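You operate a simulated robot arm through the tools that you are given. There is no shell and no other tool. Be economical: measure what you need, move in short steps, check, and stop when the job is done.

You are at the controls of a simulated robot arm. One attempt, no reset.

Task
Open the wall port, push the sleeved red pipe in, crank the reel out to 2 and brake it.
Fine: push the pipe in up to its black sleeve, no further; the brake comes off before cranking; the rest of the rack stays.
Where things are to end (x, y in the base frame): sleeved red pipe within 0.02 m of [1.04, -0.2].

It is judged by the outcome, as a careful person would: the job done as asked, and still so three seconds after it is handed in. It fails if anything else is knocked over, pushed out of place, dropped, spilled or broken.

Robot
A 7-joint arm with a two-finger parallel gripper, fixed in place. Base frame: the origin is at the foot of the arm, x ahead of it, y to its left, z up; the work surface is at about z = 0.86. Lengths are in m, angles in degrees, forces in N, time in s.
Its first joint turns from -149.0 to 149.0 degrees. Payload 3.5 kg.
The TCP is the grasp point between the finger pads, 0.023 m short of the fingertips. In the tool frame z runs along the fingers and y along their closing line. Largest opening 0.094 m; finger width 0.038, thickness 0.01; the body of the gripper, 0.054 by 0.096 m, starts 0.039 m behind the TCP.
Orientation is told as [roll, pitch, yaw] about the base's x, y, z axes, in that order, counted from this pose: with the fingers straight down and closing along the base's y, the tool's x points along the base's -x, its y along +y and its z along -z.

Tools
- The arm moves only by the tool nudge_tool. Its argument "commands" is a list of rows, each an object (a shift or turn left out is 0, a gripper value left out holds the last) with "turn": the turn, a rotation vector about the tool's x, y, z in units of 45 degrees (1.0 is 45 degrees), a list of three; "dp": the shift along the tool's x, y, z in units of 300 mm (1.0 is 300 mm), a list of three; "jaw": the closure in counts, from 0 (fully open) to 255 (shut). In form: [{"turn": [wx, wy, wz], "dp": [dx, dy, dz], "jaw": jaw}, ...]. A call has 1 to 8 rows; each row is the pose to reach, as a shift and turn from the pose commanded when the call began, along the tool's axes at that moment. A call with a number of a shift or a turn outside -1 to 1 is refused whole. Each row takes 0.2 s and may step no farther than 0.05 m and 8.6 degrees from the row before; otherwise, or with a gripper value out of range, the whole call is refused. A pose out of reach is approached as far as the arm can. The call stops where the force on the tool passes 40 N (or 10 N more than at its start, if that is more) or the arm is blocked; 0.2 s more then pass. The fingers move at their own pace (about 0.153 m/s each) and stop on an object; they squeeze with about 38 N. The grip force told is the motor's: it shows also when the fingers shut on nothing. Time passes only in rows, and 0.2 s behind the last, so rows that repeat a pose let the fingers close. It gives the time, the measured TCP pose, the force on the tool (base axes), the opening and the grip force at its end, in the units of the frame above (readings bear some noise), with the torque about the TCP (base axes, N m) and any sound that the robot's microphone picked up.
- Cameras (640 x 400 px; columns grow to the right, rows downward): "scene" is fixed at [0.2179, 0.4991, 1.6134]; the picture's right is [-0.76, -0.65, 0.00], its down [-0.35, 0.41, -0.84] and it looks along [0.54, -0.64, -0.54] (base axes); focal length 333 px, centre (320, 200). "wrist" rides on the gripper at [0.086, 0.016, -0.074] in the tool frame; the picture's right is [-0.18, 0.98, 0.00], its down [-0.58, -0.11, -0.81] and it looks along [-0.79, -0.15, 0.59] (tool axes); focal length 243 px, centre (320, 200). There is no depth. A picture from a camera that has moved, and an enlarged one, comes with that camera's place and axes in the base frame and with its lens.
- get_image(camera): a new picture of that camera. It takes no simulated time.
- inspect(camera, box): a new picture of the part [left, top, right, bottom] of that camera's present view, enlarged. It takes no simulated time.
- finish_job(): hands the job in; it is judged then, once.

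Work in short steps. Places have to be worked out from the pictures, the camera data and where the tool is seen: move nearer, look again, correct. Check each grasp and each placing, and mend what went wrong. You have 120 turns and 64 pictures in all, those below and enlarged ones among them. Open the gripper and draw the arm clear of the work before you hand the job in, unless the task says otherwise; then end with one line.

The tools are called after "Call:" as a command line: name --argument value ..., lists and objects as JSON in quotes. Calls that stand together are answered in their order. nudge_tool: Moves the arm, as the interface text tells. Its arguments: {"type":"object","properties":{"commands":{"type":"array","items":{"type":"object","properties":{"turn":{"type":"array","items":{"type":"number"}},"dp":{"type":"array","items":{"type":"number"}},"jaw":{"type":"number"}}}}},"required":["commands"]} The other tools are called the same way: get_image (camera) takes a picture; inspect (camera, box) takes an enlarged picture of a part of a camera's view; finish_job () hands the job in.

At the start:

```text
time: 0.0
eef_pos: [0.8095, -0.7401, 1.2052]
tool_rot: [-0.1, -0.1, 0.0]
ft_force: [-0.7, -0.7, -0.5]
moment: [-0.01, 0.02, 0.0]
grip_width: 0.094
gripper_force: 0.2
```

scene: 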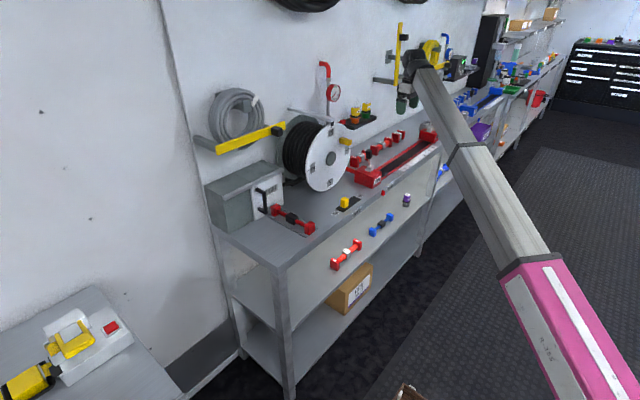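
wrist: 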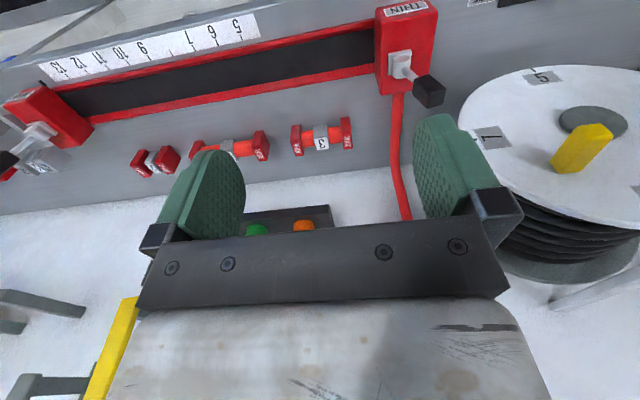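

The rack, reel and several red pipes are visible; I enlarge the scene to identify the parts.

Call:
inspect --camera "scene" --box '[190, 60, 350, 260]'

Call:
inspect --camera "scene" --box '[320, 80, 480, 280]'

Call:
inspect --camera "wrist" --box '[0, 0, 640, 300]'

```text
2.00 times, centred on (270, 160) of scene
camera zoom: at [0.2179, 0.4991, 1.6134], right [-0.76, -0.65, 0.0], down [-0.35, 0.41, -0.84], along [0.54, -0.64, -0.54], focal length 667 px, centre (420, 280)
```

zoom: 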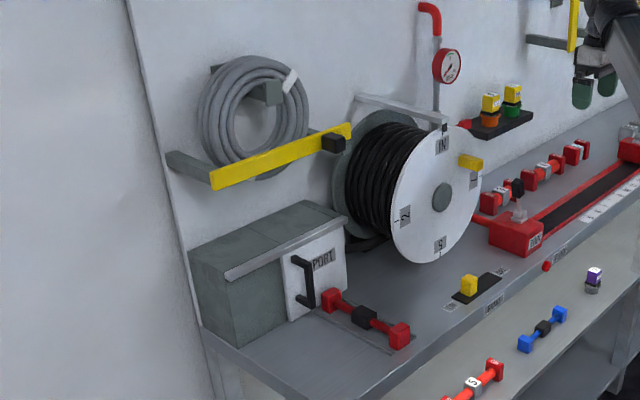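

```text
2.00 times, centred on (400, 180) of scene
camera zoom: at [0.2179, 0.4991, 1.6134], right [-0.76, -0.65, 0.0], down [-0.35, 0.41, -0.84], along [0.54, -0.64, -0.54], focal length 667 px, centre (160, 240)
```

zoom: 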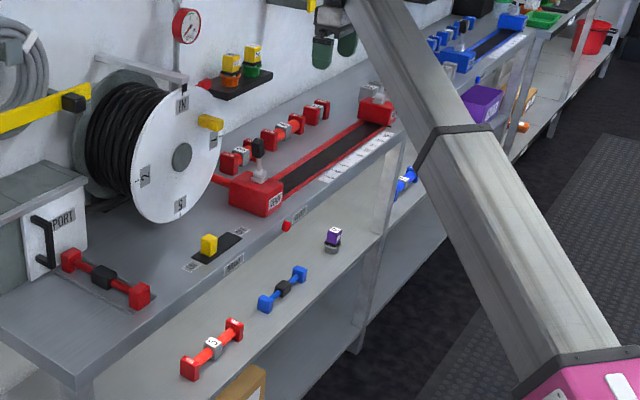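

```text
1.00 times, centred on (320, 150) of wrist (not enlarged: the box is as wide or as high as the picture)
camera zoom: at [0.7239, -0.7243, 1.2796], right [0.18, 0.98, 0.0], down [0.58, -0.11, 0.81], along [0.79, -0.15, -0.59], focal length 243 px, centre (320, 250)
```

zoom: 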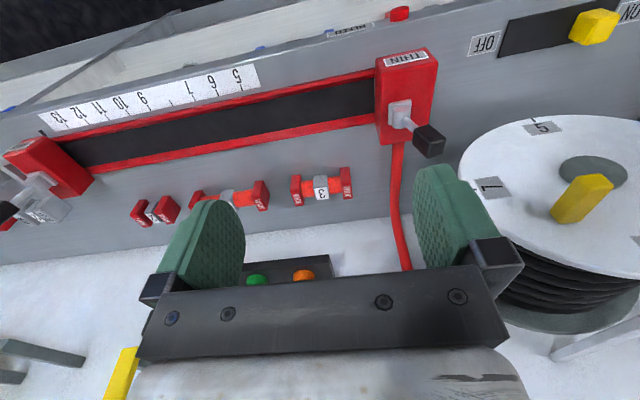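

The sleeved pipe appears to be lying on the bench at about (0.935, -0.19) along x, in front of the PORT door; the reel is to its right. I pull back and move along y for a straight look.

Call:
nudge_tool --commands '[{"dp": [0.16, 0, 0]}, {"dp": [0.32, 0, 0]}, {"dp": [0.48, 0, 0]}, {"dp": [0.6, 0.1, 0]}, {"dp": [0.6, 0.26, 0]}, {"dp": [0.6, 0.42, 0]}, {"dp": [0.6, 0.58, 0]}, {"dp": [0.6, 0.74, 0]}]'

Call:
nudge_tool --commands '[{"dp": [0, 0.16, 0]}, {"dp": [0, 0.32, 0]}, {"dp": [0, 0.48, 0]}, {"dp": [0, 0.6, 0]}]'

Call:
get_image --camera "wrist"

Call:
get_image --camera "scene"

```text
time: 1.8
eef_pos: [0.6367, -0.5255, 1.1893]
tool_rot: [-1.1, -1.4, 0.2]
ft_force: [-8.8, -21.2, 1.1]
moment: [1.94, -0.74, 2.14]
grip_width: 0.0939
gripper_force: 0.0
out of reach, approached as far as the arm can: row 6, 7, 8
```

```text
time: 2.1
eef_pos: [0.6408, -0.5188, 1.1822]
tool_rot: [-0.9, -1.1, 0.7]
ft_force: [-4.4, -12.1, -3.1]
moment: [0.99, -0.63, 1.17]
grip_width: 0.0939
gripper_force: 0.1
out of reach, approached as far as the arm can: row 1
stopped in row 1: the force on the tool passed its limit at 55 N (the readings are from after the stop); the commanded pose is now the measured one
```

```text
58 pictures are left
camera wrist: at [0.5532, -0.5024, 1.2536], right [0.17, 0.98, -0.01], down [0.57, -0.09, 0.82], along [0.81, -0.15, -0.57], focal length 243 px, centre (320, 200)
```

wrist: 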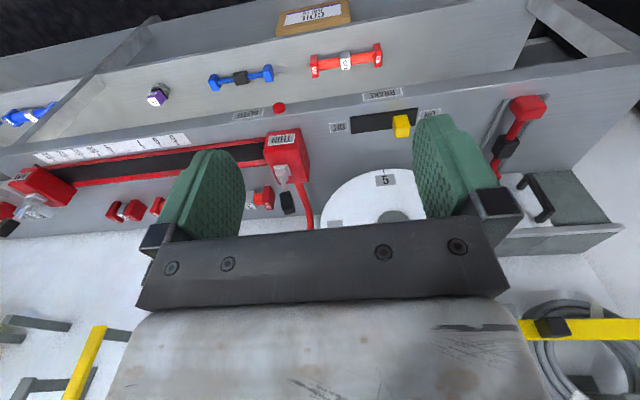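

```text
57 pictures are left
```

scene: 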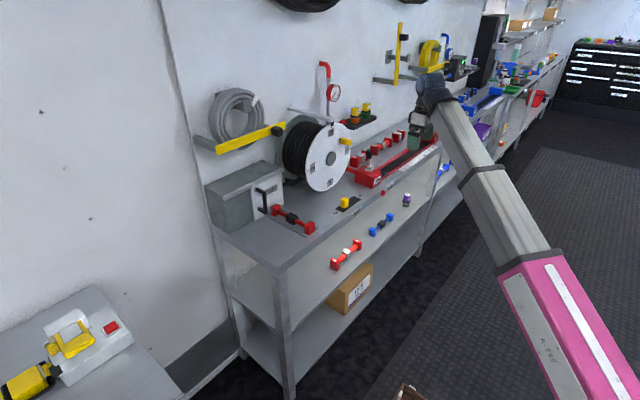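

The arm was limited there (inner reach, apparently), nothing was touched. I go out a bit and lower in z, moving along y.

Call:
nudge_tool --commands '[{"dp": [-0.1, 0, 0.1]}, {"dp": [-0.1, 0.1, 0.2]}, {"dp": [-0.1, 0.2, 0.2]}, {"dp": [-0.1, 0.3, 0.2]}]'

```text
time: 2.6
eef_pos: [0.6724, -0.5084, 1.1405]
tool_rot: [-1.1, -0.9, 1.0]
ft_force: [0.2, -5.3, -3.5]
moment: [0.4, -0.33, 0.48]
grip_width: 0.0941
gripper_force: 0.0
stopped in row 2: the force on the tool passed its limit at 47 N (the readings are from after the stop); the commanded pose is now the measured one
```

The stop may be from jerky motion; I let it settle, then step more gently.

Call:
nudge_tool --commands '[{"dp": [0, 0, 0]}, {"dp": [0, 0, 0]}, {"dp": [0, 0.03, 0]}, {"dp": [0, 0.06, 0]}, {"dp": [0, 0.1, 0]}]'

```text
time: 3.5
eef_pos: [0.6714, -0.4968, 1.1404]
tool_rot: [-1.2, -0.9, 1.5]
ft_force: [-5.0, -10.8, -2.8]
moment: [1.0, -0.65, 1.18]
grip_width: 0.094
gripper_force: 0.1
stopped in row 4: the force on the tool passed its limit at 46 N (the readings are from after the stop); the commanded pose is now the measured one
```

Something persistently resists +y; I look at the arm closely.

Call:
inspect --camera "scene" --box '[360, 40, 520, 140]'

Call:
get_image --camera "scene"

```text
4.00 times, centred on (440, 90) of scene
camera zoom: at [0.2179, 0.4991, 1.6134], right [-0.76, -0.65, 0.0], down [-0.35, 0.41, -0.84], along [0.54, -0.64, -0.54], focal length 1333 px, centre (-160, 640)
```

zoom: 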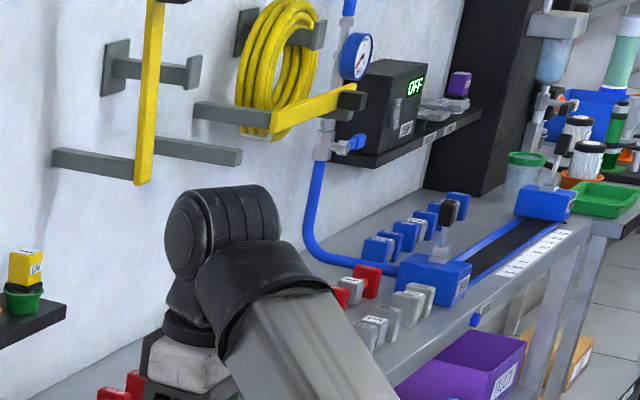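

```text
55 pictures are left
```

scene: 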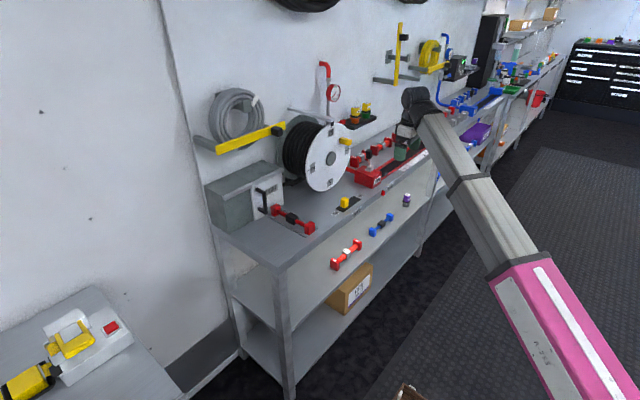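

The gripper seems to be pressing on its own forearm when pulled in at height. I move outward first, and then along y at a larger radius.

Call:
nudge_tool --commands '[{"dp": [-0.1, 0, 0]}, {"dp": [-0.2, 0, 0]}, {"dp": [-0.35, 0, 0]}, {"dp": [-0.42, 0.05, 0]}, {"dp": [-0.42, 0.15, 0]}, {"dp": [-0.42, 0.25, 0]}]'

```text
time: 3.9
eef_pos: [0.6896, -0.4952, 1.1411]
tool_rot: [-1.2, -0.9, 2.2]
ft_force: [-1.6, -10.6, -4.1]
moment: [0.86, -0.58, 0.99]
grip_width: 0.0942
gripper_force: 0.1
stopped in row 1: the force on the tool passed its limit at 49 N (the readings are from after the stop); the commanded pose is now the measured one
```

I back off along -y to free the contact, then go out.

Call:
nudge_tool --commands '[{"dp": [0, -0.05, 0]}, {"dp": [0, -0.1, 0]}, {"dp": [0, -0.2, 0]}, {"dp": [0, -0.2, 0]}]'

```text
time: 4.9
eef_pos: [0.692, -0.5547, 1.1415]
tool_rot: [-1.2, -0.8, 2.1]
ft_force: [-0.3, -0.8, 0.6]
moment: [-0.02, 0.01, -0.02]
grip_width: 0.0939
gripper_force: 0.1
```

Free now. Move out to x≈0.83, keeping y.

Call:
nudge_tool --commands '[{"dp": [-0.12, 0, 0]}, {"dp": [-0.24, 0, 0]}, {"dp": [-0.36, 0, 0]}, {"dp": [-0.46, 0.0, 0]}, {"dp": [-0.46, 0.08, 0]}, {"dp": [-0.46, 0.16, 0]}, {"dp": [-0.46, 0.24, 0]}]'

```text
time: 6.5
eef_pos: [0.8281, -0.4789, 1.1437]
tool_rot: [-1.1, -0.8, 2.1]
ft_force: [-0.1, -0.2, 0.1]
moment: [-0.06, 0.04, 0.01]
grip_width: 0.0941
gripper_force: 0.1
```

Call:
nudge_tool --commands '[{"dp": [0, 0.12, 0]}, {"dp": [0, 0.24, 0]}, {"dp": [0, 0.36, 0]}, {"dp": [0, 0.48, 0]}, {"dp": [0, 0.6, 0]}]'

Call:
get_image --camera "wrist"

Call:
get_image --camera "scene"

```text
time: 7.0
eef_pos: [0.8265, -0.433, 1.1438]
tool_rot: [-1.4, -1.2, 2.5]
ft_force: [2.8, 2.4, -5.2]
moment: [-0.34, -0.2, -0.27]
grip_width: 0.0942
gripper_force: 0.0
stopped in row 2: the force on the tool passed its limit at 46 N (the readings are from after the stop); the commanded pose is now the measured one
```

```text
54 pictures are left
camera wrist: at [0.7386, -0.4183, 1.2161], right [0.14, 0.99, -0.02], down [0.57, -0.06, 0.82], along [0.81, -0.13, -0.57], focal length 243 px, centre (320, 200)
```

wrist: 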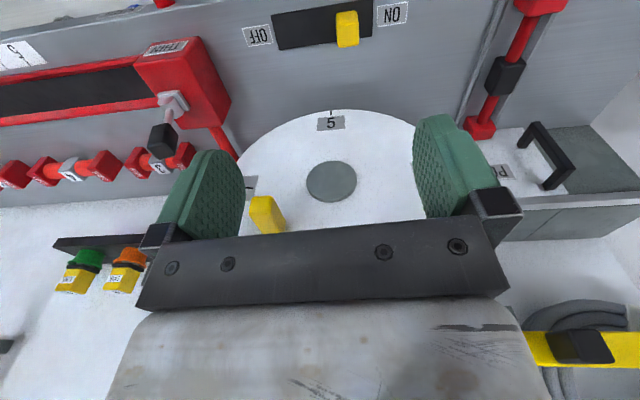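

```text
53 pictures are left
```

scene: 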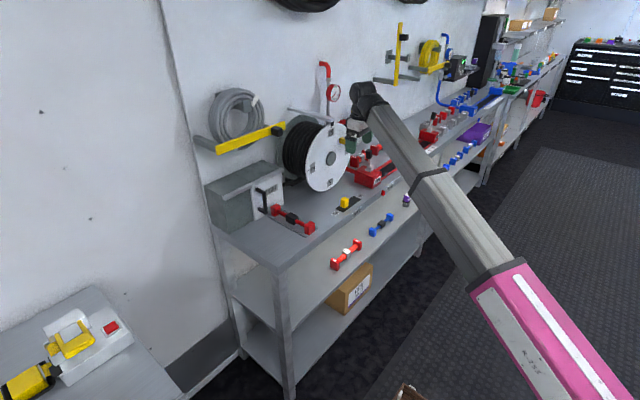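

Call:
inspect --camera "scene" --box '[300, 70, 460, 190]'

Call:
nudge_tool --commands '[{"dp": [0, 0, 0]}, {"dp": [0, 0, 0]}]'

```text
3.33 times, centred on (380, 130) of scene
camera zoom: at [0.2179, 0.4991, 1.6134], right [-0.76, -0.65, 0.0], down [-0.35, 0.41, -0.84], along [0.54, -0.64, -0.54], focal length 1111 px, centre (120, 433)
```

zoom: 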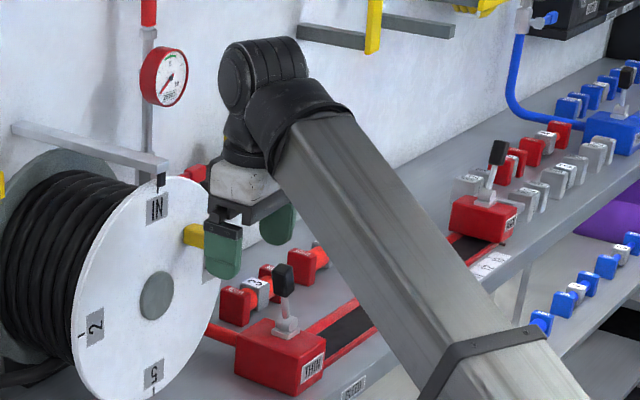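

```text
time: 7.6
eef_pos: [0.8259, -0.4318, 1.1442]
tool_rot: [-1.3, -1.2, 2.6]
ft_force: [3.9, 2.1, -6.6]
moment: [-0.4, -0.35, -0.27]
grip_width: 0.0939
gripper_force: 0.1
```

The gripper is rubbing on the thick forearm because the tool points down while the forearm rises; tilting the fingers forward should open that angle. I back off in -y, then tilt fingers toward +x.

Call:
nudge_tool --commands '[{"dp": [0, -0.06, 0]}, {"dp": [0, -0.12, 0], "turn": [0, -0.1, 0]}, {"dp": [0, -0.12, 0], "turn": [0, -0.28, 0.05]}, {"dp": [0, -0.12, 0], "turn": [0, -0.46, 0.05]}, {"dp": [0, -0.12, 0], "turn": [0, -0.64, 0.05]}, {"dp": [0, -0.12, 0], "turn": [0, -0.82, 0.05]}, {"dp": [0, -0.12, 0], "turn": [0, -1, 0.05]}]'

```text
time: 9.2
eef_pos: [0.8282, -0.4686, 1.1441]
tool_rot: [-0.8, -46.4, 1.0]
ft_force: [0.4, -0.3, -0.2]
moment: [0.02, -0.02, 0.05]
grip_width: 0.0939
gripper_force: 0.0
```

Contact gone. Take a picture of the reel from here.

Call:
get_image --camera "wrist"

```text
51 pictures are left
camera wrist: at [0.7152, -0.4527, 1.1335], right [0.12, 0.99, 0.12], down [-0.18, -0.1, 0.98], along [0.98, -0.14, 0.17], focal length 243 px, centre (320, 200)
```

wrist: 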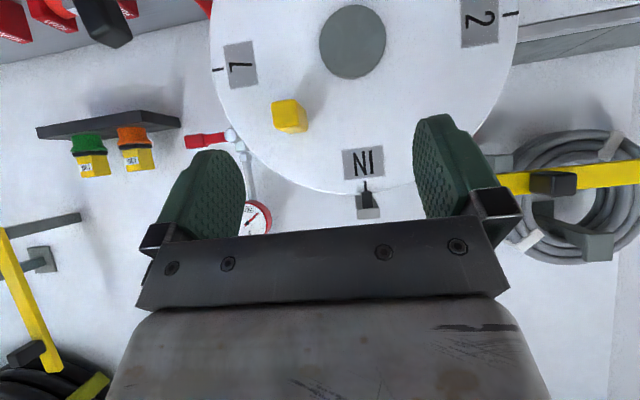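

The reel: hub ≈(0.94,-0.44,1.04), "IN" at the top pointer, "2" 90° off at +y side, so 2 comes up by turning clockwise 90° (knob goes down on the -y side). Now I move along +y to look at the port.

Call:
nudge_tool --commands '[{"dp": [0.05, 0.05, -0.05]}, {"dp": [0.1, 0.17, -0.1]}, {"dp": [0.1, 0.32, -0.1]}, {"dp": [0.1, 0.47, -0.1]}, {"dp": [0.1, 0.62, -0.1]}, {"dp": [0.1, 0.77, -0.1]}]'

Call:
get_image --camera "wrist"

Call:
get_image --camera "scene"

```text
time: 10.6
eef_pos: [0.7834, -0.2397, 1.1401]
tool_rot: [-0.8, -46.3, 1.0]
ft_force: [-1.0, 0.5, -0.1]
moment: [-0.02, 0.03, -0.01]
grip_width: 0.0939
gripper_force: 0.0
```

```text
50 pictures are left
camera wrist: at [0.6704, -0.2242, 1.1304], right [0.12, 0.99, 0.12], down [-0.18, -0.1, 0.98], along [0.98, -0.14, 0.17], focal length 243 px, centre (320, 200)
```

wrist: 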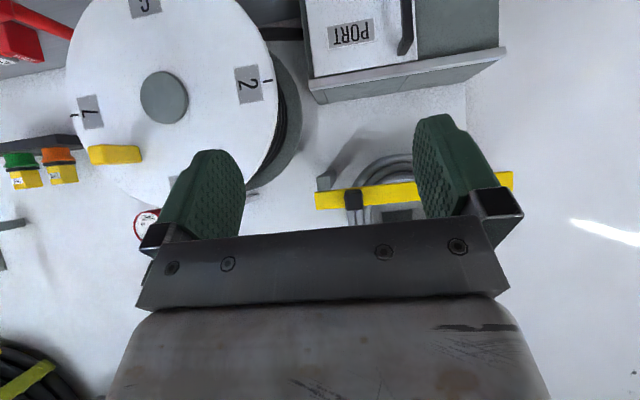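

```text
49 pictures are left
```

scene: 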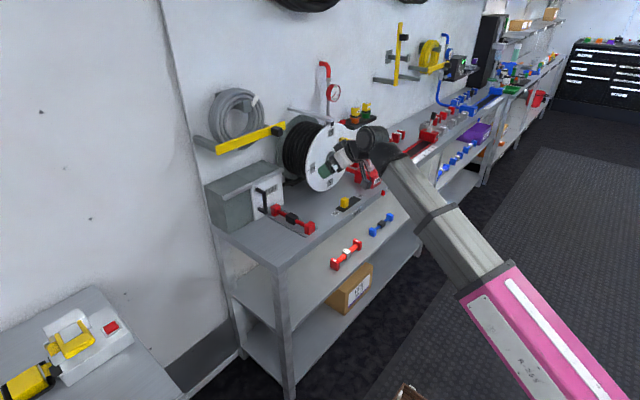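

The white PORT door sits on a rail, with its handle on its +y edge; it likely slides to +y. I lower the hand for a close view.

Call:
nudge_tool --commands '[{"dp": [0.1, 0.05, 0.04]}, {"dp": [0.2, 0.1, 0.1]}, {"dp": [0.3, 0.15, 0.18]}, {"dp": [0.41, 0.15, 0.25]}]'

Call:
get_image --camera "wrist"

```text
time: 11.6
eef_pos: [0.7544, -0.1937, 0.9989]
tool_rot: [-0.7, -46.3, 1.0]
ft_force: [-0.3, 0.4, -0.7]
moment: [0.03, 0.0, 0.04]
grip_width: 0.0936
gripper_force: 0.0
```

```text
48 pictures are left
camera wrist: at [0.641, -0.1783, 0.9884], right [0.12, 0.99, 0.12], down [-0.18, -0.1, 0.98], along [0.98, -0.14, 0.17], focal length 243 px, centre (320, 200)
```

wrist: 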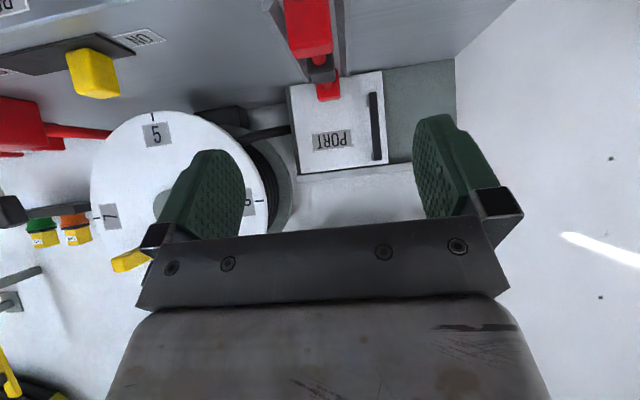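

Call:
inspect --camera "wrist" --box '[240, 0, 480, 190]'

Call:
inspect --camera "scene" --box '[200, 150, 320, 250]'

```text
2.11 times, centred on (360, 95) of wrist
camera zoom: at [0.641, -0.1783, 0.9884], right [0.12, 0.99, 0.12], down [-0.18, -0.1, 0.98], along [0.98, -0.14, 0.17], focal length 511 px, centre (236, 421)
```

zoom: 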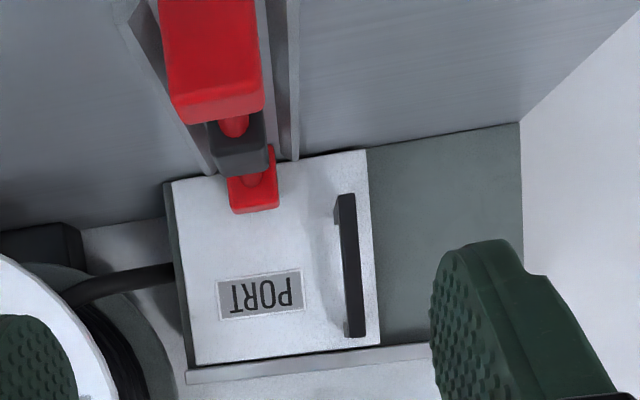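

```text
4.00 times, centred on (260, 200) of scene
camera zoom: at [0.2179, 0.4991, 1.6134], right [-0.76, -0.65, 0.0], down [-0.35, 0.41, -0.84], along [0.54, -0.64, -0.54], focal length 1333 px, centre (560, 200)
```

zoom: 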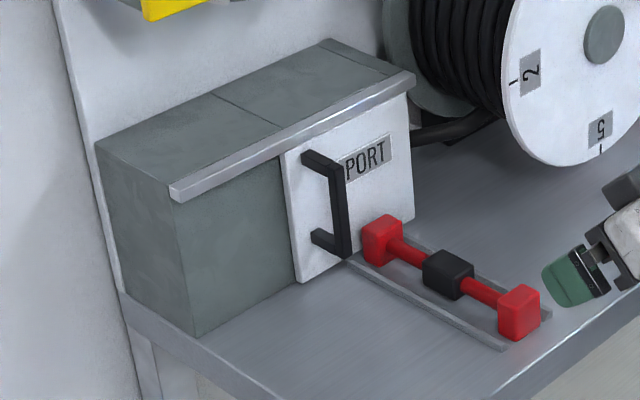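

The pipe lies in guide rails along x; the door's handle is a vertical bar at about (1.02,-0.14,0.955). I approach with fingers half open to straddle the bar.

Call:
nudge_tool --commands '[{"dp": [-0.08, 0.09, 0.11], "jaw": 110}, {"dp": [-0.16, 0.18, 0.22]}, {"dp": [-0.26, 0.18, 0.36]}, {"dp": [-0.379, 0.18, 0.5]}]'

Call:
get_image --camera "wrist"

Call:
inspect --camera "scene" --box '[200, 130, 360, 250]'

```text
refused: row 3 steps farther than a row can; nothing moved
```

```text
45 pictures are left
camera wrist: at [0.641, -0.1783, 0.9884], right [0.12, 0.99, 0.12], down [-0.18, -0.1, 0.98], along [0.98, -0.14, 0.17], focal length 243 px, centre (320, 200)
```

wrist: 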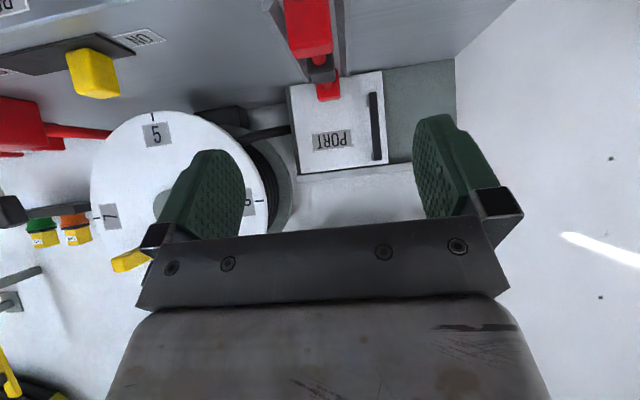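

```text
3.33 times, centred on (280, 190) of scene
camera zoom: at [0.2179, 0.4991, 1.6134], right [-0.76, -0.65, 0.0], down [-0.35, 0.41, -0.84], along [0.54, -0.64, -0.54], focal length 1111 px, centre (453, 233)
```

zoom: 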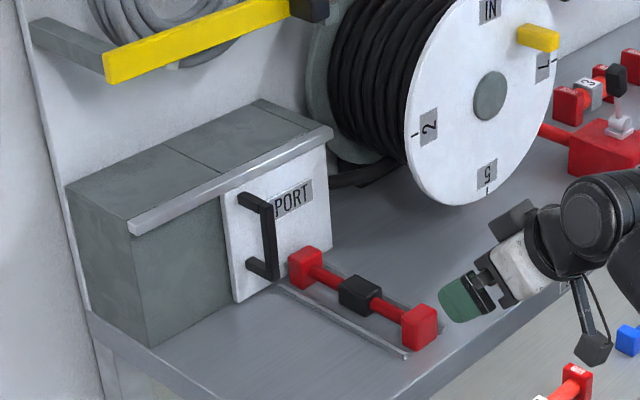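

Same plan with smaller steps.

Call:
nudge_tool --commands '[{"dp": [-0.08, 0.06, 0.1], "jaw": 110}, {"dp": [-0.16, 0.12, 0.2]}, {"dp": [-0.24, 0.18, 0.3]}, {"dp": [-0.32, 0.18, 0.42]}, {"dp": [-0.379, 0.18, 0.5]}]'

Call:
get_image --camera "wrist"

Call:
inspect --camera "scene" --box '[200, 130, 360, 250]'

```text
time: 12.8
eef_pos: [0.9397, -0.1375, 0.9756]
tool_rot: [-0.8, -46.3, 1.1]
ft_force: [0.4, -1.6, 0.8]
moment: [0.01, -0.01, -0.04]
grip_width: 0.0537
gripper_force: 0.0
```

```text
43 pictures are left
camera wrist: at [0.8265, -0.123, 0.9659], right [0.12, 0.99, 0.12], down [-0.18, -0.1, 0.98], along [0.98, -0.14, 0.17], focal length 243 px, centre (320, 200)
```

wrist: 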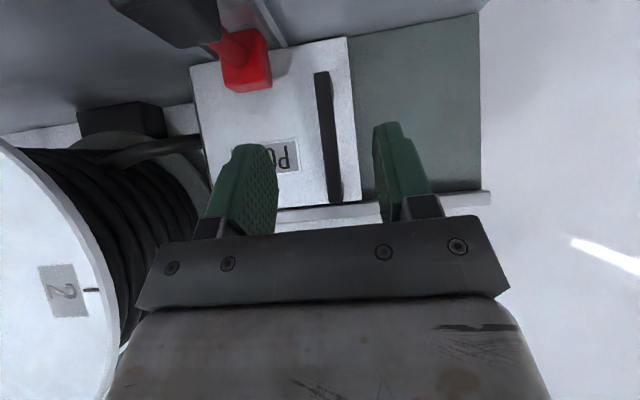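

```text
3.33 times, centred on (280, 190) of scene
camera zoom: at [0.2179, 0.4991, 1.6134], right [-0.76, -0.65, 0.0], down [-0.35, 0.41, -0.84], along [0.54, -0.64, -0.54], focal length 1111 px, centre (453, 233)
```

zoom: 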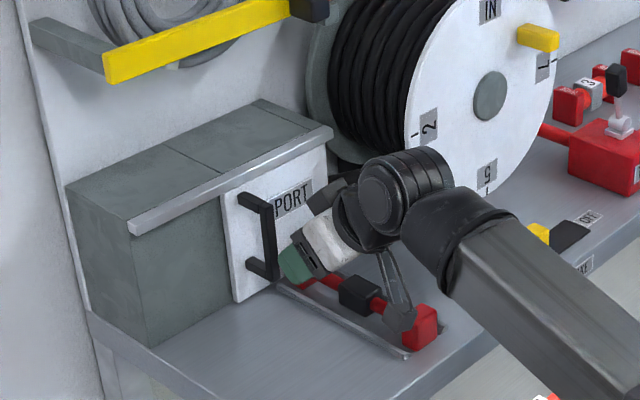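

The bar is centred between the fingers (y≈-0.138). Advance and close.

Call:
nudge_tool --commands '[{"dp": [-0.05, 0, 0.06]}, {"dp": [-0.1, 0, 0.12]}, {"dp": [-0.135, 0, 0.18]}, {"dp": [-0.135, 0, 0.18]}]'

Call:
get_image --camera "wrist"

```text
time: 13.8
eef_pos: [1.0074, -0.1387, 0.9698]
tool_rot: [-0.7, -46.2, 0.9]
ft_force: [-0.8, 0.3, -0.7]
moment: [0.0, 0.0, 0.02]
grip_width: 0.0537
gripper_force: 0.1
```

```text
41 pictures are left
camera wrist: at [0.8938, -0.1229, 0.9579], right [0.12, 0.99, 0.12], down [-0.18, -0.1, 0.98], along [0.98, -0.14, 0.16], focal length 243 px, centre (320, 200)
```

wrist: 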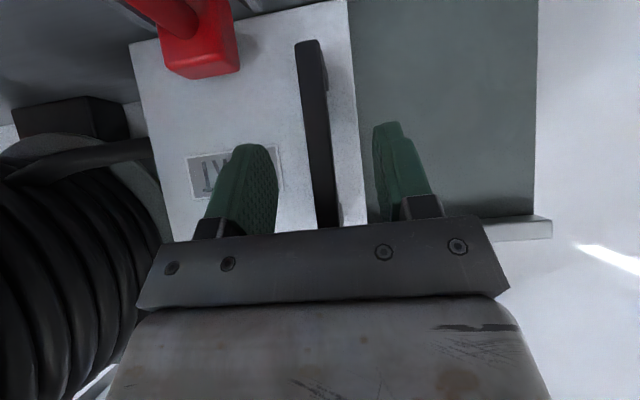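

Close on the bar.

Call:
nudge_tool --commands '[{"jaw": 255}, {"jaw": 255}, {"jaw": 255}]'

```text
time: 14.6
eef_pos: [1.0075, -0.1383, 0.9685]
tool_rot: [-0.6, -46.2, 0.8]
ft_force: [0.8, 6.1, -1.6]
moment: [1.79, -0.02, -0.45]
grip_width: 0.0118
gripper_force: 44.5
```

Gripping the bar (0.012 wide). Slide +y gently.

Call:
nudge_tool --commands '[{"dp": [0, 0.05, 0]}, {"dp": [0, 0.1, 0]}, {"dp": [0, 0.15, 0]}, {"dp": [0, 0.2, 0]}]'

```text
time: 15.6
eef_pos: [1.007, -0.0779, 0.9689]
tool_rot: [-0.7, -46.2, 1.0]
ft_force: [10.8, 2.0, -2.1]
moment: [1.69, 0.95, -0.31]
grip_width: 0.012
gripper_force: 45.1
```

Call:
nudge_tool --commands '[{"dp": [0, 0.05, 0]}, {"dp": [0, 0.1, 0]}, {"dp": [0, 0.15, 0]}, {"dp": [0, 0.19, 0]}]'

Call:
get_image --camera "wrist"

Call:
inspect --camera "scene" --box '[180, 130, 340, 250]'

```text
time: 16.6
eef_pos: [1.0069, -0.0249, 0.9694]
tool_rot: [-1.0, -46.3, 1.0]
ft_force: [15.4, -25.7, 2.6]
moment: [1.82, 1.13, -0.43]
grip_width: 0.0122
gripper_force: 44.7
```

```text
40 pictures are left
camera wrist: at [0.8938, -0.0097, 0.9578], right [0.12, 0.99, 0.12], down [-0.18, -0.1, 0.98], along [0.98, -0.14, 0.17], focal length 243 px, centre (320, 200)
```

wrist: 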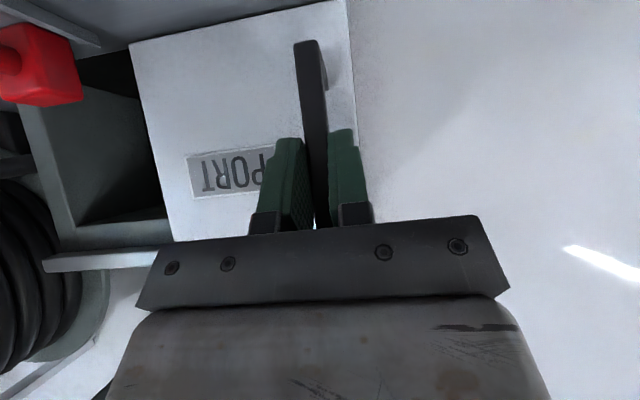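

```text
3.33 times, centred on (260, 190) of scene
camera zoom: at [0.2179, 0.4991, 1.6134], right [-0.76, -0.65, 0.0], down [-0.35, 0.41, -0.84], along [0.54, -0.64, -0.54], focal length 1111 px, centre (520, 233)
```

zoom: 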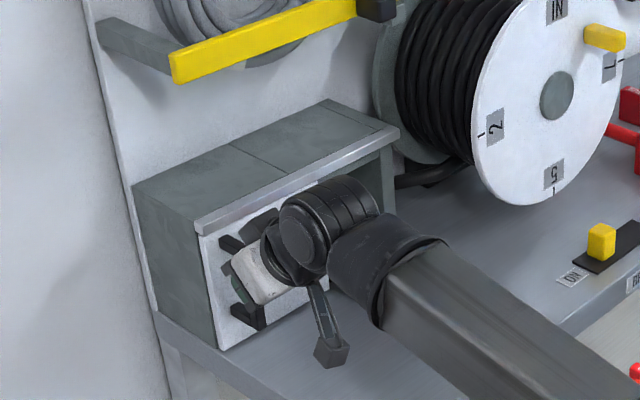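

The door is fully open at its stop. Release and back off.

Call:
nudge_tool --commands '[{"jaw": 130}, {"jaw": 130}, {"dp": [0.04, 0, -0.12], "jaw": 130}, {"dp": [0.08, 0, -0.24], "jaw": 130}, {"dp": [0.11, 0, -0.356], "jaw": 130}, {"dp": [0.11, -0.15, -0.44], "jaw": 130}, {"dp": [0.11, -0.3, -0.5], "jaw": 130}, {"dp": [0.11, -0.45, -0.55], "jaw": 130}]'

Call:
get_image --camera "wrist"

Call:
inspect --camera "scene" --box '[200, 150, 320, 250]'

```text
refused: row 6 steps farther than a row can; nothing moved
```

```text
38 pictures are left
camera wrist: at [0.8938, -0.0097, 0.9578], right [0.12, 0.99, 0.12], down [-0.18, -0.1, 0.98], along [0.98, -0.14, 0.17], focal length 243 px, centre (320, 200)
```

wrist: 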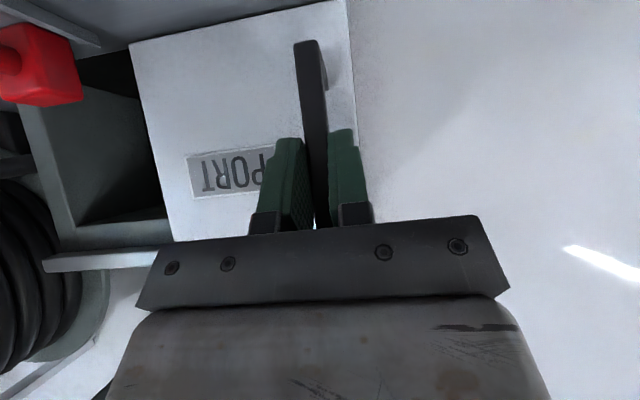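

```text
4.00 times, centred on (260, 200) of scene
camera zoom: at [0.2179, 0.4991, 1.6134], right [-0.76, -0.65, 0.0], down [-0.35, 0.41, -0.84], along [0.54, -0.64, -0.54], focal length 1333 px, centre (560, 200)
```

zoom: 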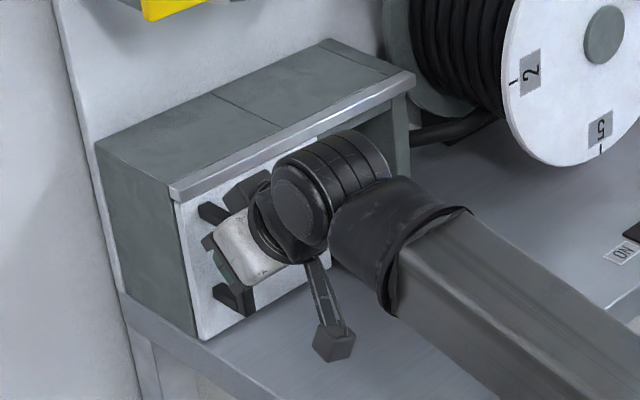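

Retry with smaller steps, moving back and up toward the pipe's near end.

Call:
nudge_tool --commands '[{"jaw": 100}, {"jaw": 100}, {"dp": [0.04, 0, -0.12], "jaw": 100}, {"dp": [0.08, 0, -0.24], "jaw": 100}, {"dp": [0.11, 0, -0.36], "jaw": 100}, {"dp": [0.13, -0.03, -0.5], "jaw": 100}, {"dp": [0.13, -0.1, -0.62], "jaw": 100}, {"dp": [0.11, -0.2, -0.72], "jaw": 100}]'

```text
time: 18.4
eef_pos: [0.8246, -0.0828, 1.0981]
tool_rot: [-0.8, -46.3, 1.1]
ft_force: [0.7, 0.1, 0.3]
moment: [0.01, 0.04, -0.02]
grip_width: 0.0572
gripper_force: 0.0
```

Now reduce tilt to ~20° and centre on the pipe (y≈-0.195), lower a bit.

Call:
nudge_tool --commands '[{"dp": [0.03, -0.1, 0.03], "turn": [0, 0.1, 0]}, {"dp": [0.06, -0.2, 0.06], "turn": [0, 0.25, 0]}, {"dp": [0.1, -0.3, 0.1], "turn": [0, 0.42, 0]}, {"dp": [0.14, -0.37, 0.14], "turn": [0, 0.58, 0]}]'

Call:
get_image --camera "wrist"

Call:
inspect --camera "scene" --box '[200, 150, 320, 250]'

```text
time: 19.4
eef_pos: [0.8279, -0.1943, 1.0397]
tool_rot: [-0.5, -20.1, 0.8]
ft_force: [-0.3, -0.2, 0.4]
moment: [0.03, 0.02, -0.01]
grip_width: 0.0572
gripper_force: 0.0
```

```text
36 pictures are left
camera wrist: at [0.7214, -0.1788, 1.079], right [0.16, 0.98, 0.05], down [0.27, -0.1, 0.96], along [0.95, -0.14, -0.28], focal length 243 px, centre (320, 200)
```

wrist: 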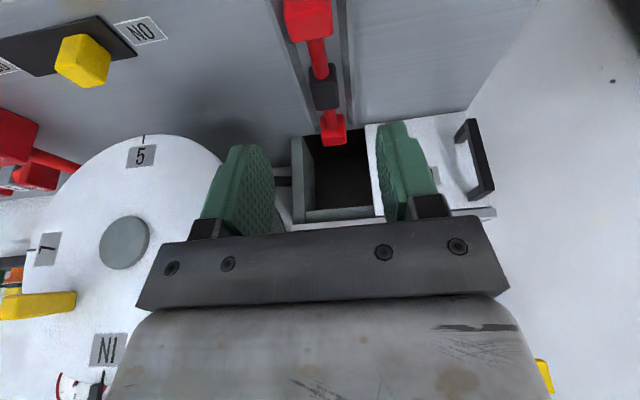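

```text
4.00 times, centred on (260, 200) of scene
camera zoom: at [0.2179, 0.4991, 1.6134], right [-0.76, -0.65, 0.0], down [-0.35, 0.41, -0.84], along [0.54, -0.64, -0.54], focal length 1333 px, centre (560, 200)
```

zoom: 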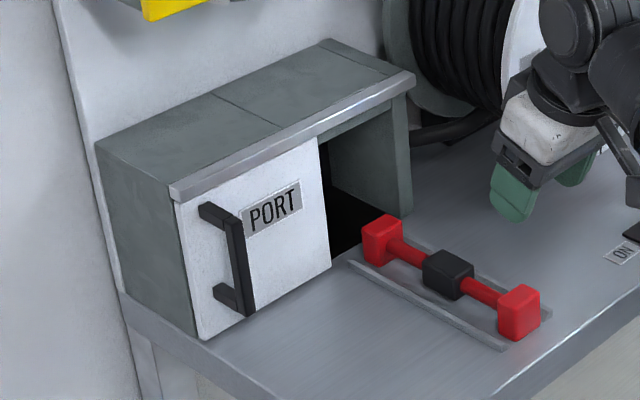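

Door fully open. Pipe centre ≈(0.948,-0.203), near cap face ≈0.842. I close the fingers and come down behind the near cap.

Call:
nudge_tool --commands '[{"dp": [0.119, -0.03, -0.043], "jaw": 255}, {"dp": [0.16, -0.03, 0.07], "jaw": 255}, {"dp": [0.21, -0.03, 0.2], "jaw": 255}, {"dp": [0.25, -0.03, 0.32], "jaw": 255}, {"dp": [0.284, -0.03, 0.411], "jaw": 255}, {"dp": [0.284, -0.03, 0.411], "jaw": 255}]'

Call:
inspect --camera "scene" --box '[220, 150, 360, 255]'

Call:
get_image --camera "wrist"

```text
time: 20.8
eef_pos: [0.7906, -0.2036, 0.8939]
tool_rot: [-0.6, -20.2, 0.7]
ft_force: [-0.5, -1.1, 0.7]
moment: [0.03, 0.02, -0.01]
grip_width: 0.0002
gripper_force: 38.4
```

```text
3.81 times, centred on (290, 202) of scene
camera zoom: at [0.2179, 0.4991, 1.6134], right [-0.76, -0.65, 0.0], down [-0.35, 0.41, -0.84], along [0.54, -0.64, -0.54], focal length 1270 px, centre (434, 190)
```

zoom: 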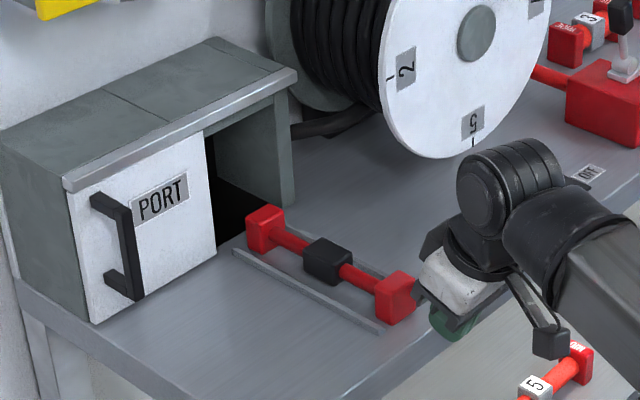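

```text
33 pictures are left
camera wrist: at [0.685, -0.1863, 0.9337], right [0.16, 0.98, 0.05], down [0.27, -0.1, 0.96], along [0.95, -0.14, -0.28], focal length 243 px, centre (320, 200)
```

wrist: 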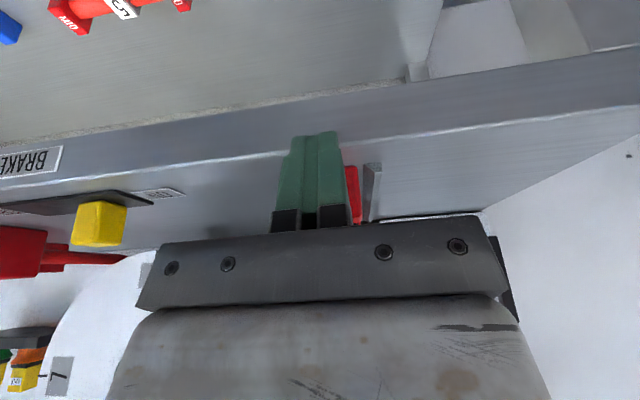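

Aligned with the pipe axis. Push forward slowly to about x=0.88, then check.

Call:
nudge_tool --commands '[{"dp": [-0.06, 0, 0.022]}, {"dp": [-0.1, 0, 0.0365]}, {"dp": [-0.15, 0, 0.0547]}, {"dp": [-0.2, 0, 0.073]}, {"dp": [-0.25, 0, 0.091]}, {"dp": [-0.282, 0, 0.103]}]'

Call:
inspect --camera "scene" --box '[220, 150, 360, 255]'

```text
time: 22.2
eef_pos: [0.8814, -0.204, 0.892]
tool_rot: [-0.5, -20.2, 0.8]
ft_force: [-0.3, -0.4, -1.2]
moment: [0.02, 0.02, 0.02]
grip_width: 0.0
gripper_force: 38.0
```

```text
3.81 times, centred on (290, 202) of scene
camera zoom: at [0.2179, 0.4991, 1.6134], right [-0.76, -0.65, 0.0], down [-0.35, 0.41, -0.84], along [0.54, -0.64, -0.54], focal length 1270 px, centre (434, 190)
```

zoom: 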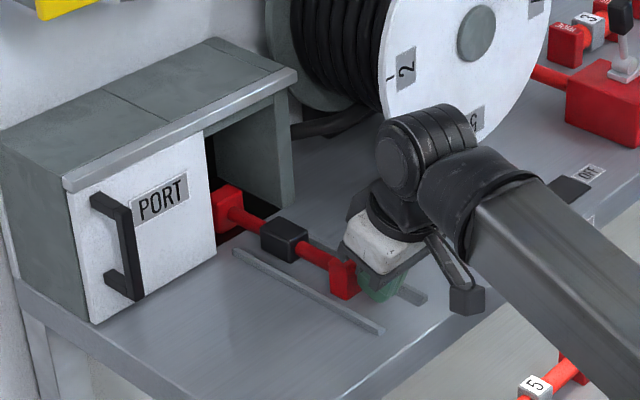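

Pipe centre now ≈1.005; about 0.035 left. Push 0.025 further and check.

Call:
nudge_tool --commands '[{"dp": [-0.026, 0, 0.0095]}, {"dp": [-0.052, 0, 0.019]}, {"dp": [-0.078, 0, 0.0285]}]'

Call:
inspect --camera "scene" --box '[230, 160, 310, 220]'

```text
time: 23.0
eef_pos: [0.9065, -0.203, 0.8926]
tool_rot: [-0.5, -20.2, 0.7]
ft_force: [-0.7, -1.3, -1.2]
moment: [0.01, 0.02, -0.02]
grip_width: 0.0002
gripper_force: 38.3
```

```text
6.67 times, centred on (270, 190) of scene
camera zoom: at [0.2179, 0.4991, 1.6134], right [-0.76, -0.65, 0.0], down [-0.35, 0.41, -0.84], along [0.54, -0.64, -0.54], focal length 2222 px, centre (653, 267)
```

zoom: 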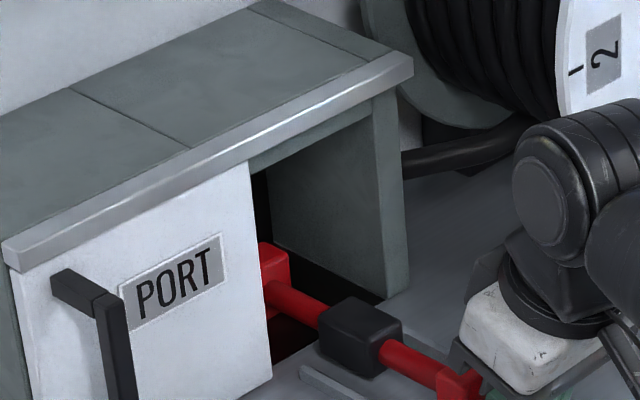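

Sleeve centre ≈1.031; about 0.009 more.

Call:
nudge_tool --commands '[{"dp": [-0.014, 0, 0.005]}, {"dp": [-0.028, 0, 0.01]}, {"dp": [-0.028, 0, 0.01]}]'

Call:
inspect --camera "scene" --box '[230, 160, 310, 220]'

```text
time: 23.8
eef_pos: [0.9159, -0.2041, 0.8923]
tool_rot: [-0.5, -20.2, 0.7]
ft_force: [-1.0, 0.3, 0.2]
moment: [-0.01, -0.02, 0.0]
grip_width: 0.0
gripper_force: 38.2
```

```text
6.67 times, centred on (270, 190) of scene
camera zoom: at [0.2179, 0.4991, 1.6134], right [-0.76, -0.65, 0.0], down [-0.35, 0.41, -0.84], along [0.54, -0.64, -0.54], focal length 2222 px, centre (653, 267)
```

zoom: 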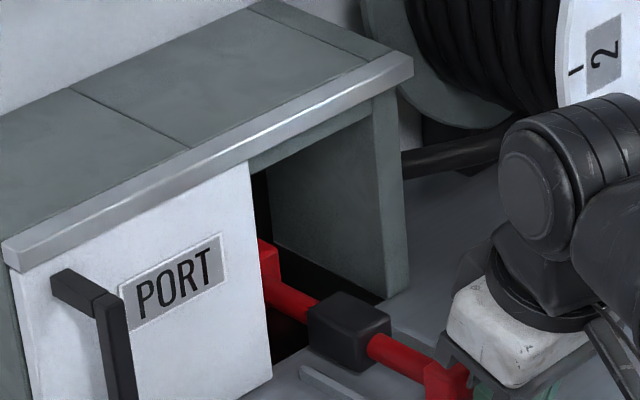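

Pipe centre ≈(1.041,-0.201), sleeve at the port mouth. Back straight off, then up.

Call:
nudge_tool --commands '[{"dp": [0.1, 0, -0.0365]}, {"dp": [0.2, 0, -0.073]}, {"dp": [0.282, 0, -0.103]}, {"dp": [0.23, 0, -0.25]}, {"dp": [0.18, 0, -0.38]}, {"dp": [0.145, -0.1, -0.479]}, {"dp": [0.145, -0.25, -0.479]}, {"dp": [0.145, -0.4, -0.479]}]'

Call:
nudge_tool --commands '[{"dp": [0, -0.12, 0], "jaw": 100}, {"dp": [0, -0.24, 0], "jaw": 100}, {"dp": [0, -0.29, 0], "jaw": 100}]'

Call:
get_image --camera "wrist"

Call:
get_image --camera "scene"

```text
time: 25.6
eef_pos: [0.8277, -0.3235, 1.0138]
tool_rot: [-0.6, -20.2, 0.7]
ft_force: [-0.2, 0.2, 0.4]
moment: [0.03, -0.01, 0.05]
grip_width: 0.0002
gripper_force: 38.2
```

```text
time: 26.4
eef_pos: [0.8284, -0.4115, 1.0132]
tool_rot: [-0.5, -20.3, 0.7]
ft_force: [0.2, 0.6, 0.2]
moment: [-0.03, -0.01, -0.03]
grip_width: 0.0571
gripper_force: 0.0
```

```text
29 pictures are left
camera wrist: at [0.7221, -0.3948, 1.0538], right [0.16, 0.98, 0.05], down [0.27, -0.1, 0.96], along [0.95, -0.14, -0.28], focal length 243 px, centre (320, 200)
```

wrist: 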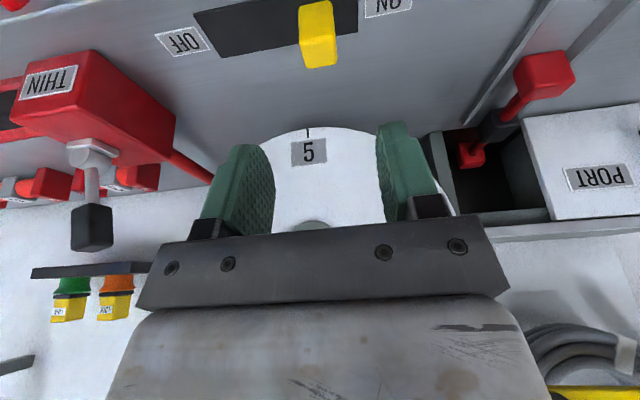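

```text
28 pictures are left
```

scene: 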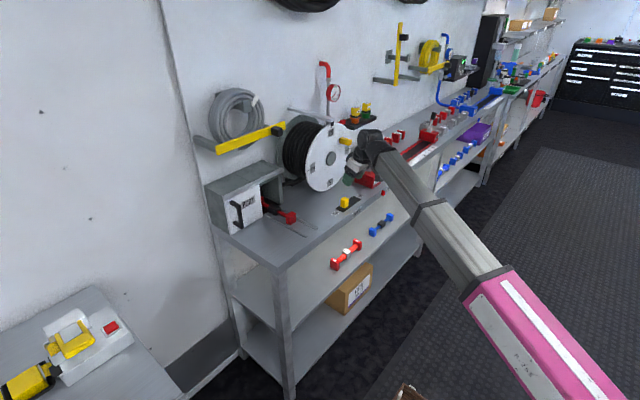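

Brake knob ≈(0.865,-0.411), top z≈0.906. Come down along the tool axis to straddle it.

Call:
nudge_tool --commands '[{"dp": [0.005, 0, 0.13], "jaw": 100}, {"dp": [0.01, 0, 0.26], "jaw": 100}, {"dp": [0.013, 0, 0.396], "jaw": 100}, {"dp": [0.013, 0, 0.396], "jaw": 100}]'

Call:
inspect --camera "scene" --box '[300, 150, 400, 225]'

Call:
get_image --camera "wrist"

```text
time: 27.4
eef_pos: [0.8632, -0.4105, 0.8995]
tool_rot: [-0.6, -20.2, 0.7]
ft_force: [0.8, -0.1, 0.3]
moment: [0.02, 0.01, -0.04]
grip_width: 0.0571
gripper_force: 0.0
```

```text
5.33 times, centred on (350, 188) of scene
camera zoom: at [0.2179, 0.4991, 1.6134], right [-0.76, -0.65, 0.0], down [-0.35, 0.41, -0.84], along [0.54, -0.64, -0.54], focal length 1778 px, centre (160, 267)
```

zoom: 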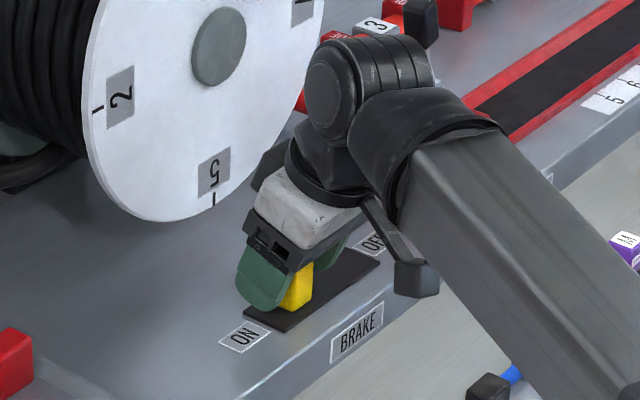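

```text
26 pictures are left
camera wrist: at [0.7576, -0.3955, 0.9401], right [0.16, 0.98, 0.05], down [0.27, -0.1, 0.96], along [0.95, -0.14, -0.28], focal length 243 px, centre (320, 200)
```

wrist: 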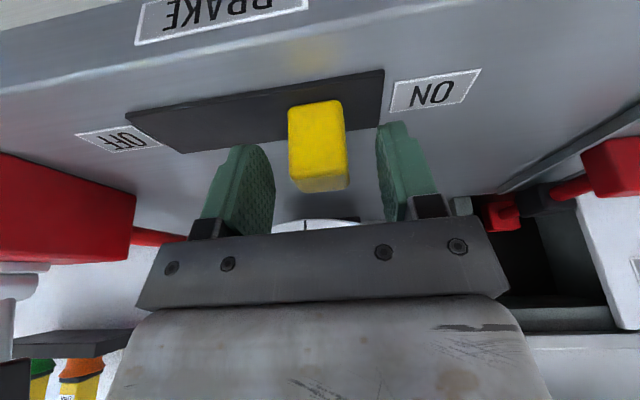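

Straddling it. Close, then slide toward OFF (-y).

Call:
nudge_tool --commands '[{"jaw": 255}, {"jaw": 255}, {"jaw": 255}, {"dp": [0, -0.05, 0], "jaw": 255}, {"dp": [0, -0.1, 0], "jaw": 255}, {"dp": [0, -0.15, 0], "jaw": 255}]'

Call:
get_image --camera "wrist"

```text
time: 28.8
eef_pos: [0.8636, -0.4572, 0.9004]
tool_rot: [-0.5, -20.0, 0.7]
ft_force: [-7.7, 0.2, -21.8]
moment: [0.65, -0.85, -1.32]
grip_width: 0.0262
gripper_force: 45.3
```

```text
25 pictures are left
camera wrist: at [0.7577, -0.4405, 0.9406], right [0.17, 0.98, 0.05], down [0.27, -0.1, 0.96], along [0.95, -0.14, -0.28], focal length 243 px, centre (320, 200)
```

wrist: 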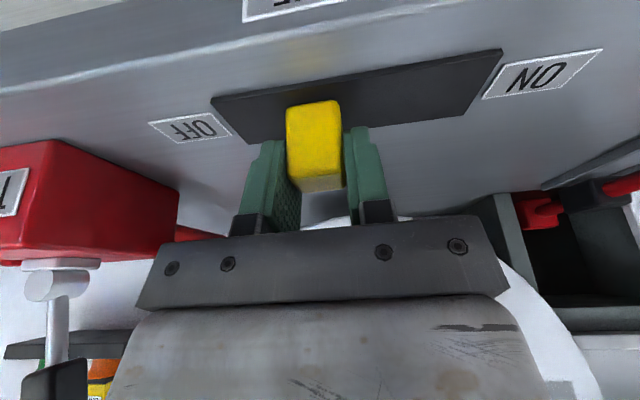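

Call:
nudge_tool --commands '[{"dp": [0, -0.03, 0], "jaw": 255}, {"dp": [0, -0.06, 0], "jaw": 255}, {"dp": [0, -0.08, 0], "jaw": 255}]'

Call:
get_image --camera "wrist"

```text
time: 29.5
eef_pos: [0.8626, -0.4708, 0.899]
tool_rot: [0.0, -20.1, 0.6]
ft_force: [2.0, 7.1, -1.0]
moment: [-0.23, 0.22, -1.22]
grip_width: 0.0263
gripper_force: 45.0
stopped in row 3: the force on the tool passed its limit at 44 N (the readings are from after the stop); the commanded pose is now the measured one
```

```text
24 pictures are left
camera wrist: at [0.7577, -0.4552, 0.941], right [0.16, 0.98, 0.06], down [0.27, -0.11, 0.96], along [0.95, -0.14, -0.29], focal length 243 px, centre (320, 200)
```

wrist: 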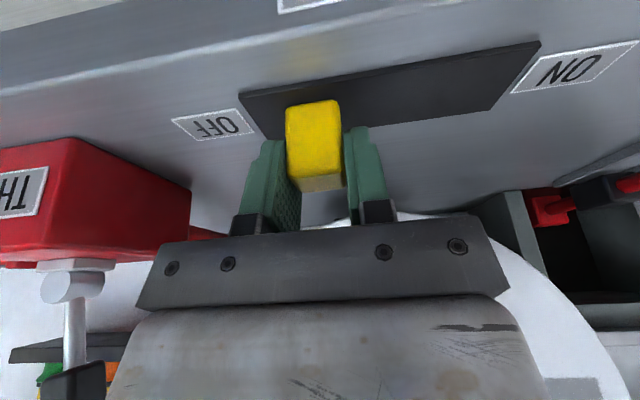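

Brake is at OFF. Release, rise along the tool axis.

Call:
nudge_tool --commands '[{"jaw": 110}, {"jaw": 110}, {"dp": [0, 0, -0.12], "jaw": 110}, {"dp": [0, 0, -0.25], "jaw": 110}, {"dp": [0.03, 0, -0.4], "jaw": 110}, {"dp": [0.03, 0, -0.4], "jaw": 110}]'

Call:
nudge_tool --commands '[{"turn": [0, -0.18, 0], "jaw": 255}, {"turn": [0, -0.36, 0], "jaw": 255}, {"turn": [0, -0.54, 0], "jaw": 255}, {"turn": [0, -0.72, 0], "jaw": 255}, {"turn": [0, -0.9, 0], "jaw": 255}, {"turn": [0, -0.9, 0], "jaw": 255}]'

Call:
get_image --camera "wrist"

```text
time: 30.9
eef_pos: [0.8133, -0.4698, 1.0109]
tool_rot: [0.0, -20.1, 0.9]
ft_force: [-0.6, 0.2, 0.9]
moment: [-0.01, 0.01, 0.03]
grip_width: 0.0533
gripper_force: 0.1
```

```text
time: 32.3
eef_pos: [0.8133, -0.4712, 1.0107]
tool_rot: [-0.3, -60.6, 0.9]
ft_force: [-0.2, 0.0, 0.1]
moment: [0.03, 0.03, 0.01]
grip_width: 0.0001
gripper_force: 38.2
```

```text
23 pictures are left
camera wrist: at [0.7068, -0.4562, 0.9715], right [0.08, 0.98, 0.16], down [-0.41, -0.11, 0.9], along [0.91, -0.14, 0.4], focal length 243 px, centre (320, 200)
```

wrist: 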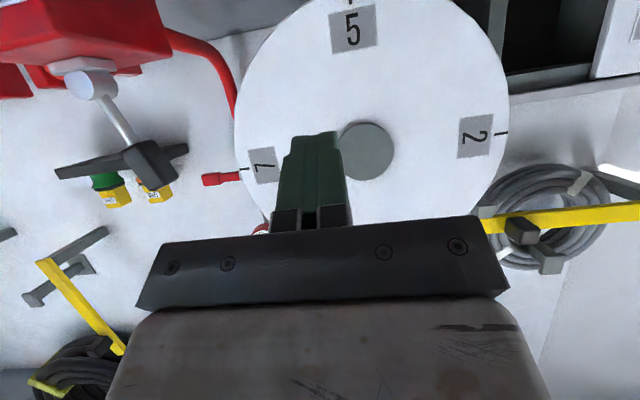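

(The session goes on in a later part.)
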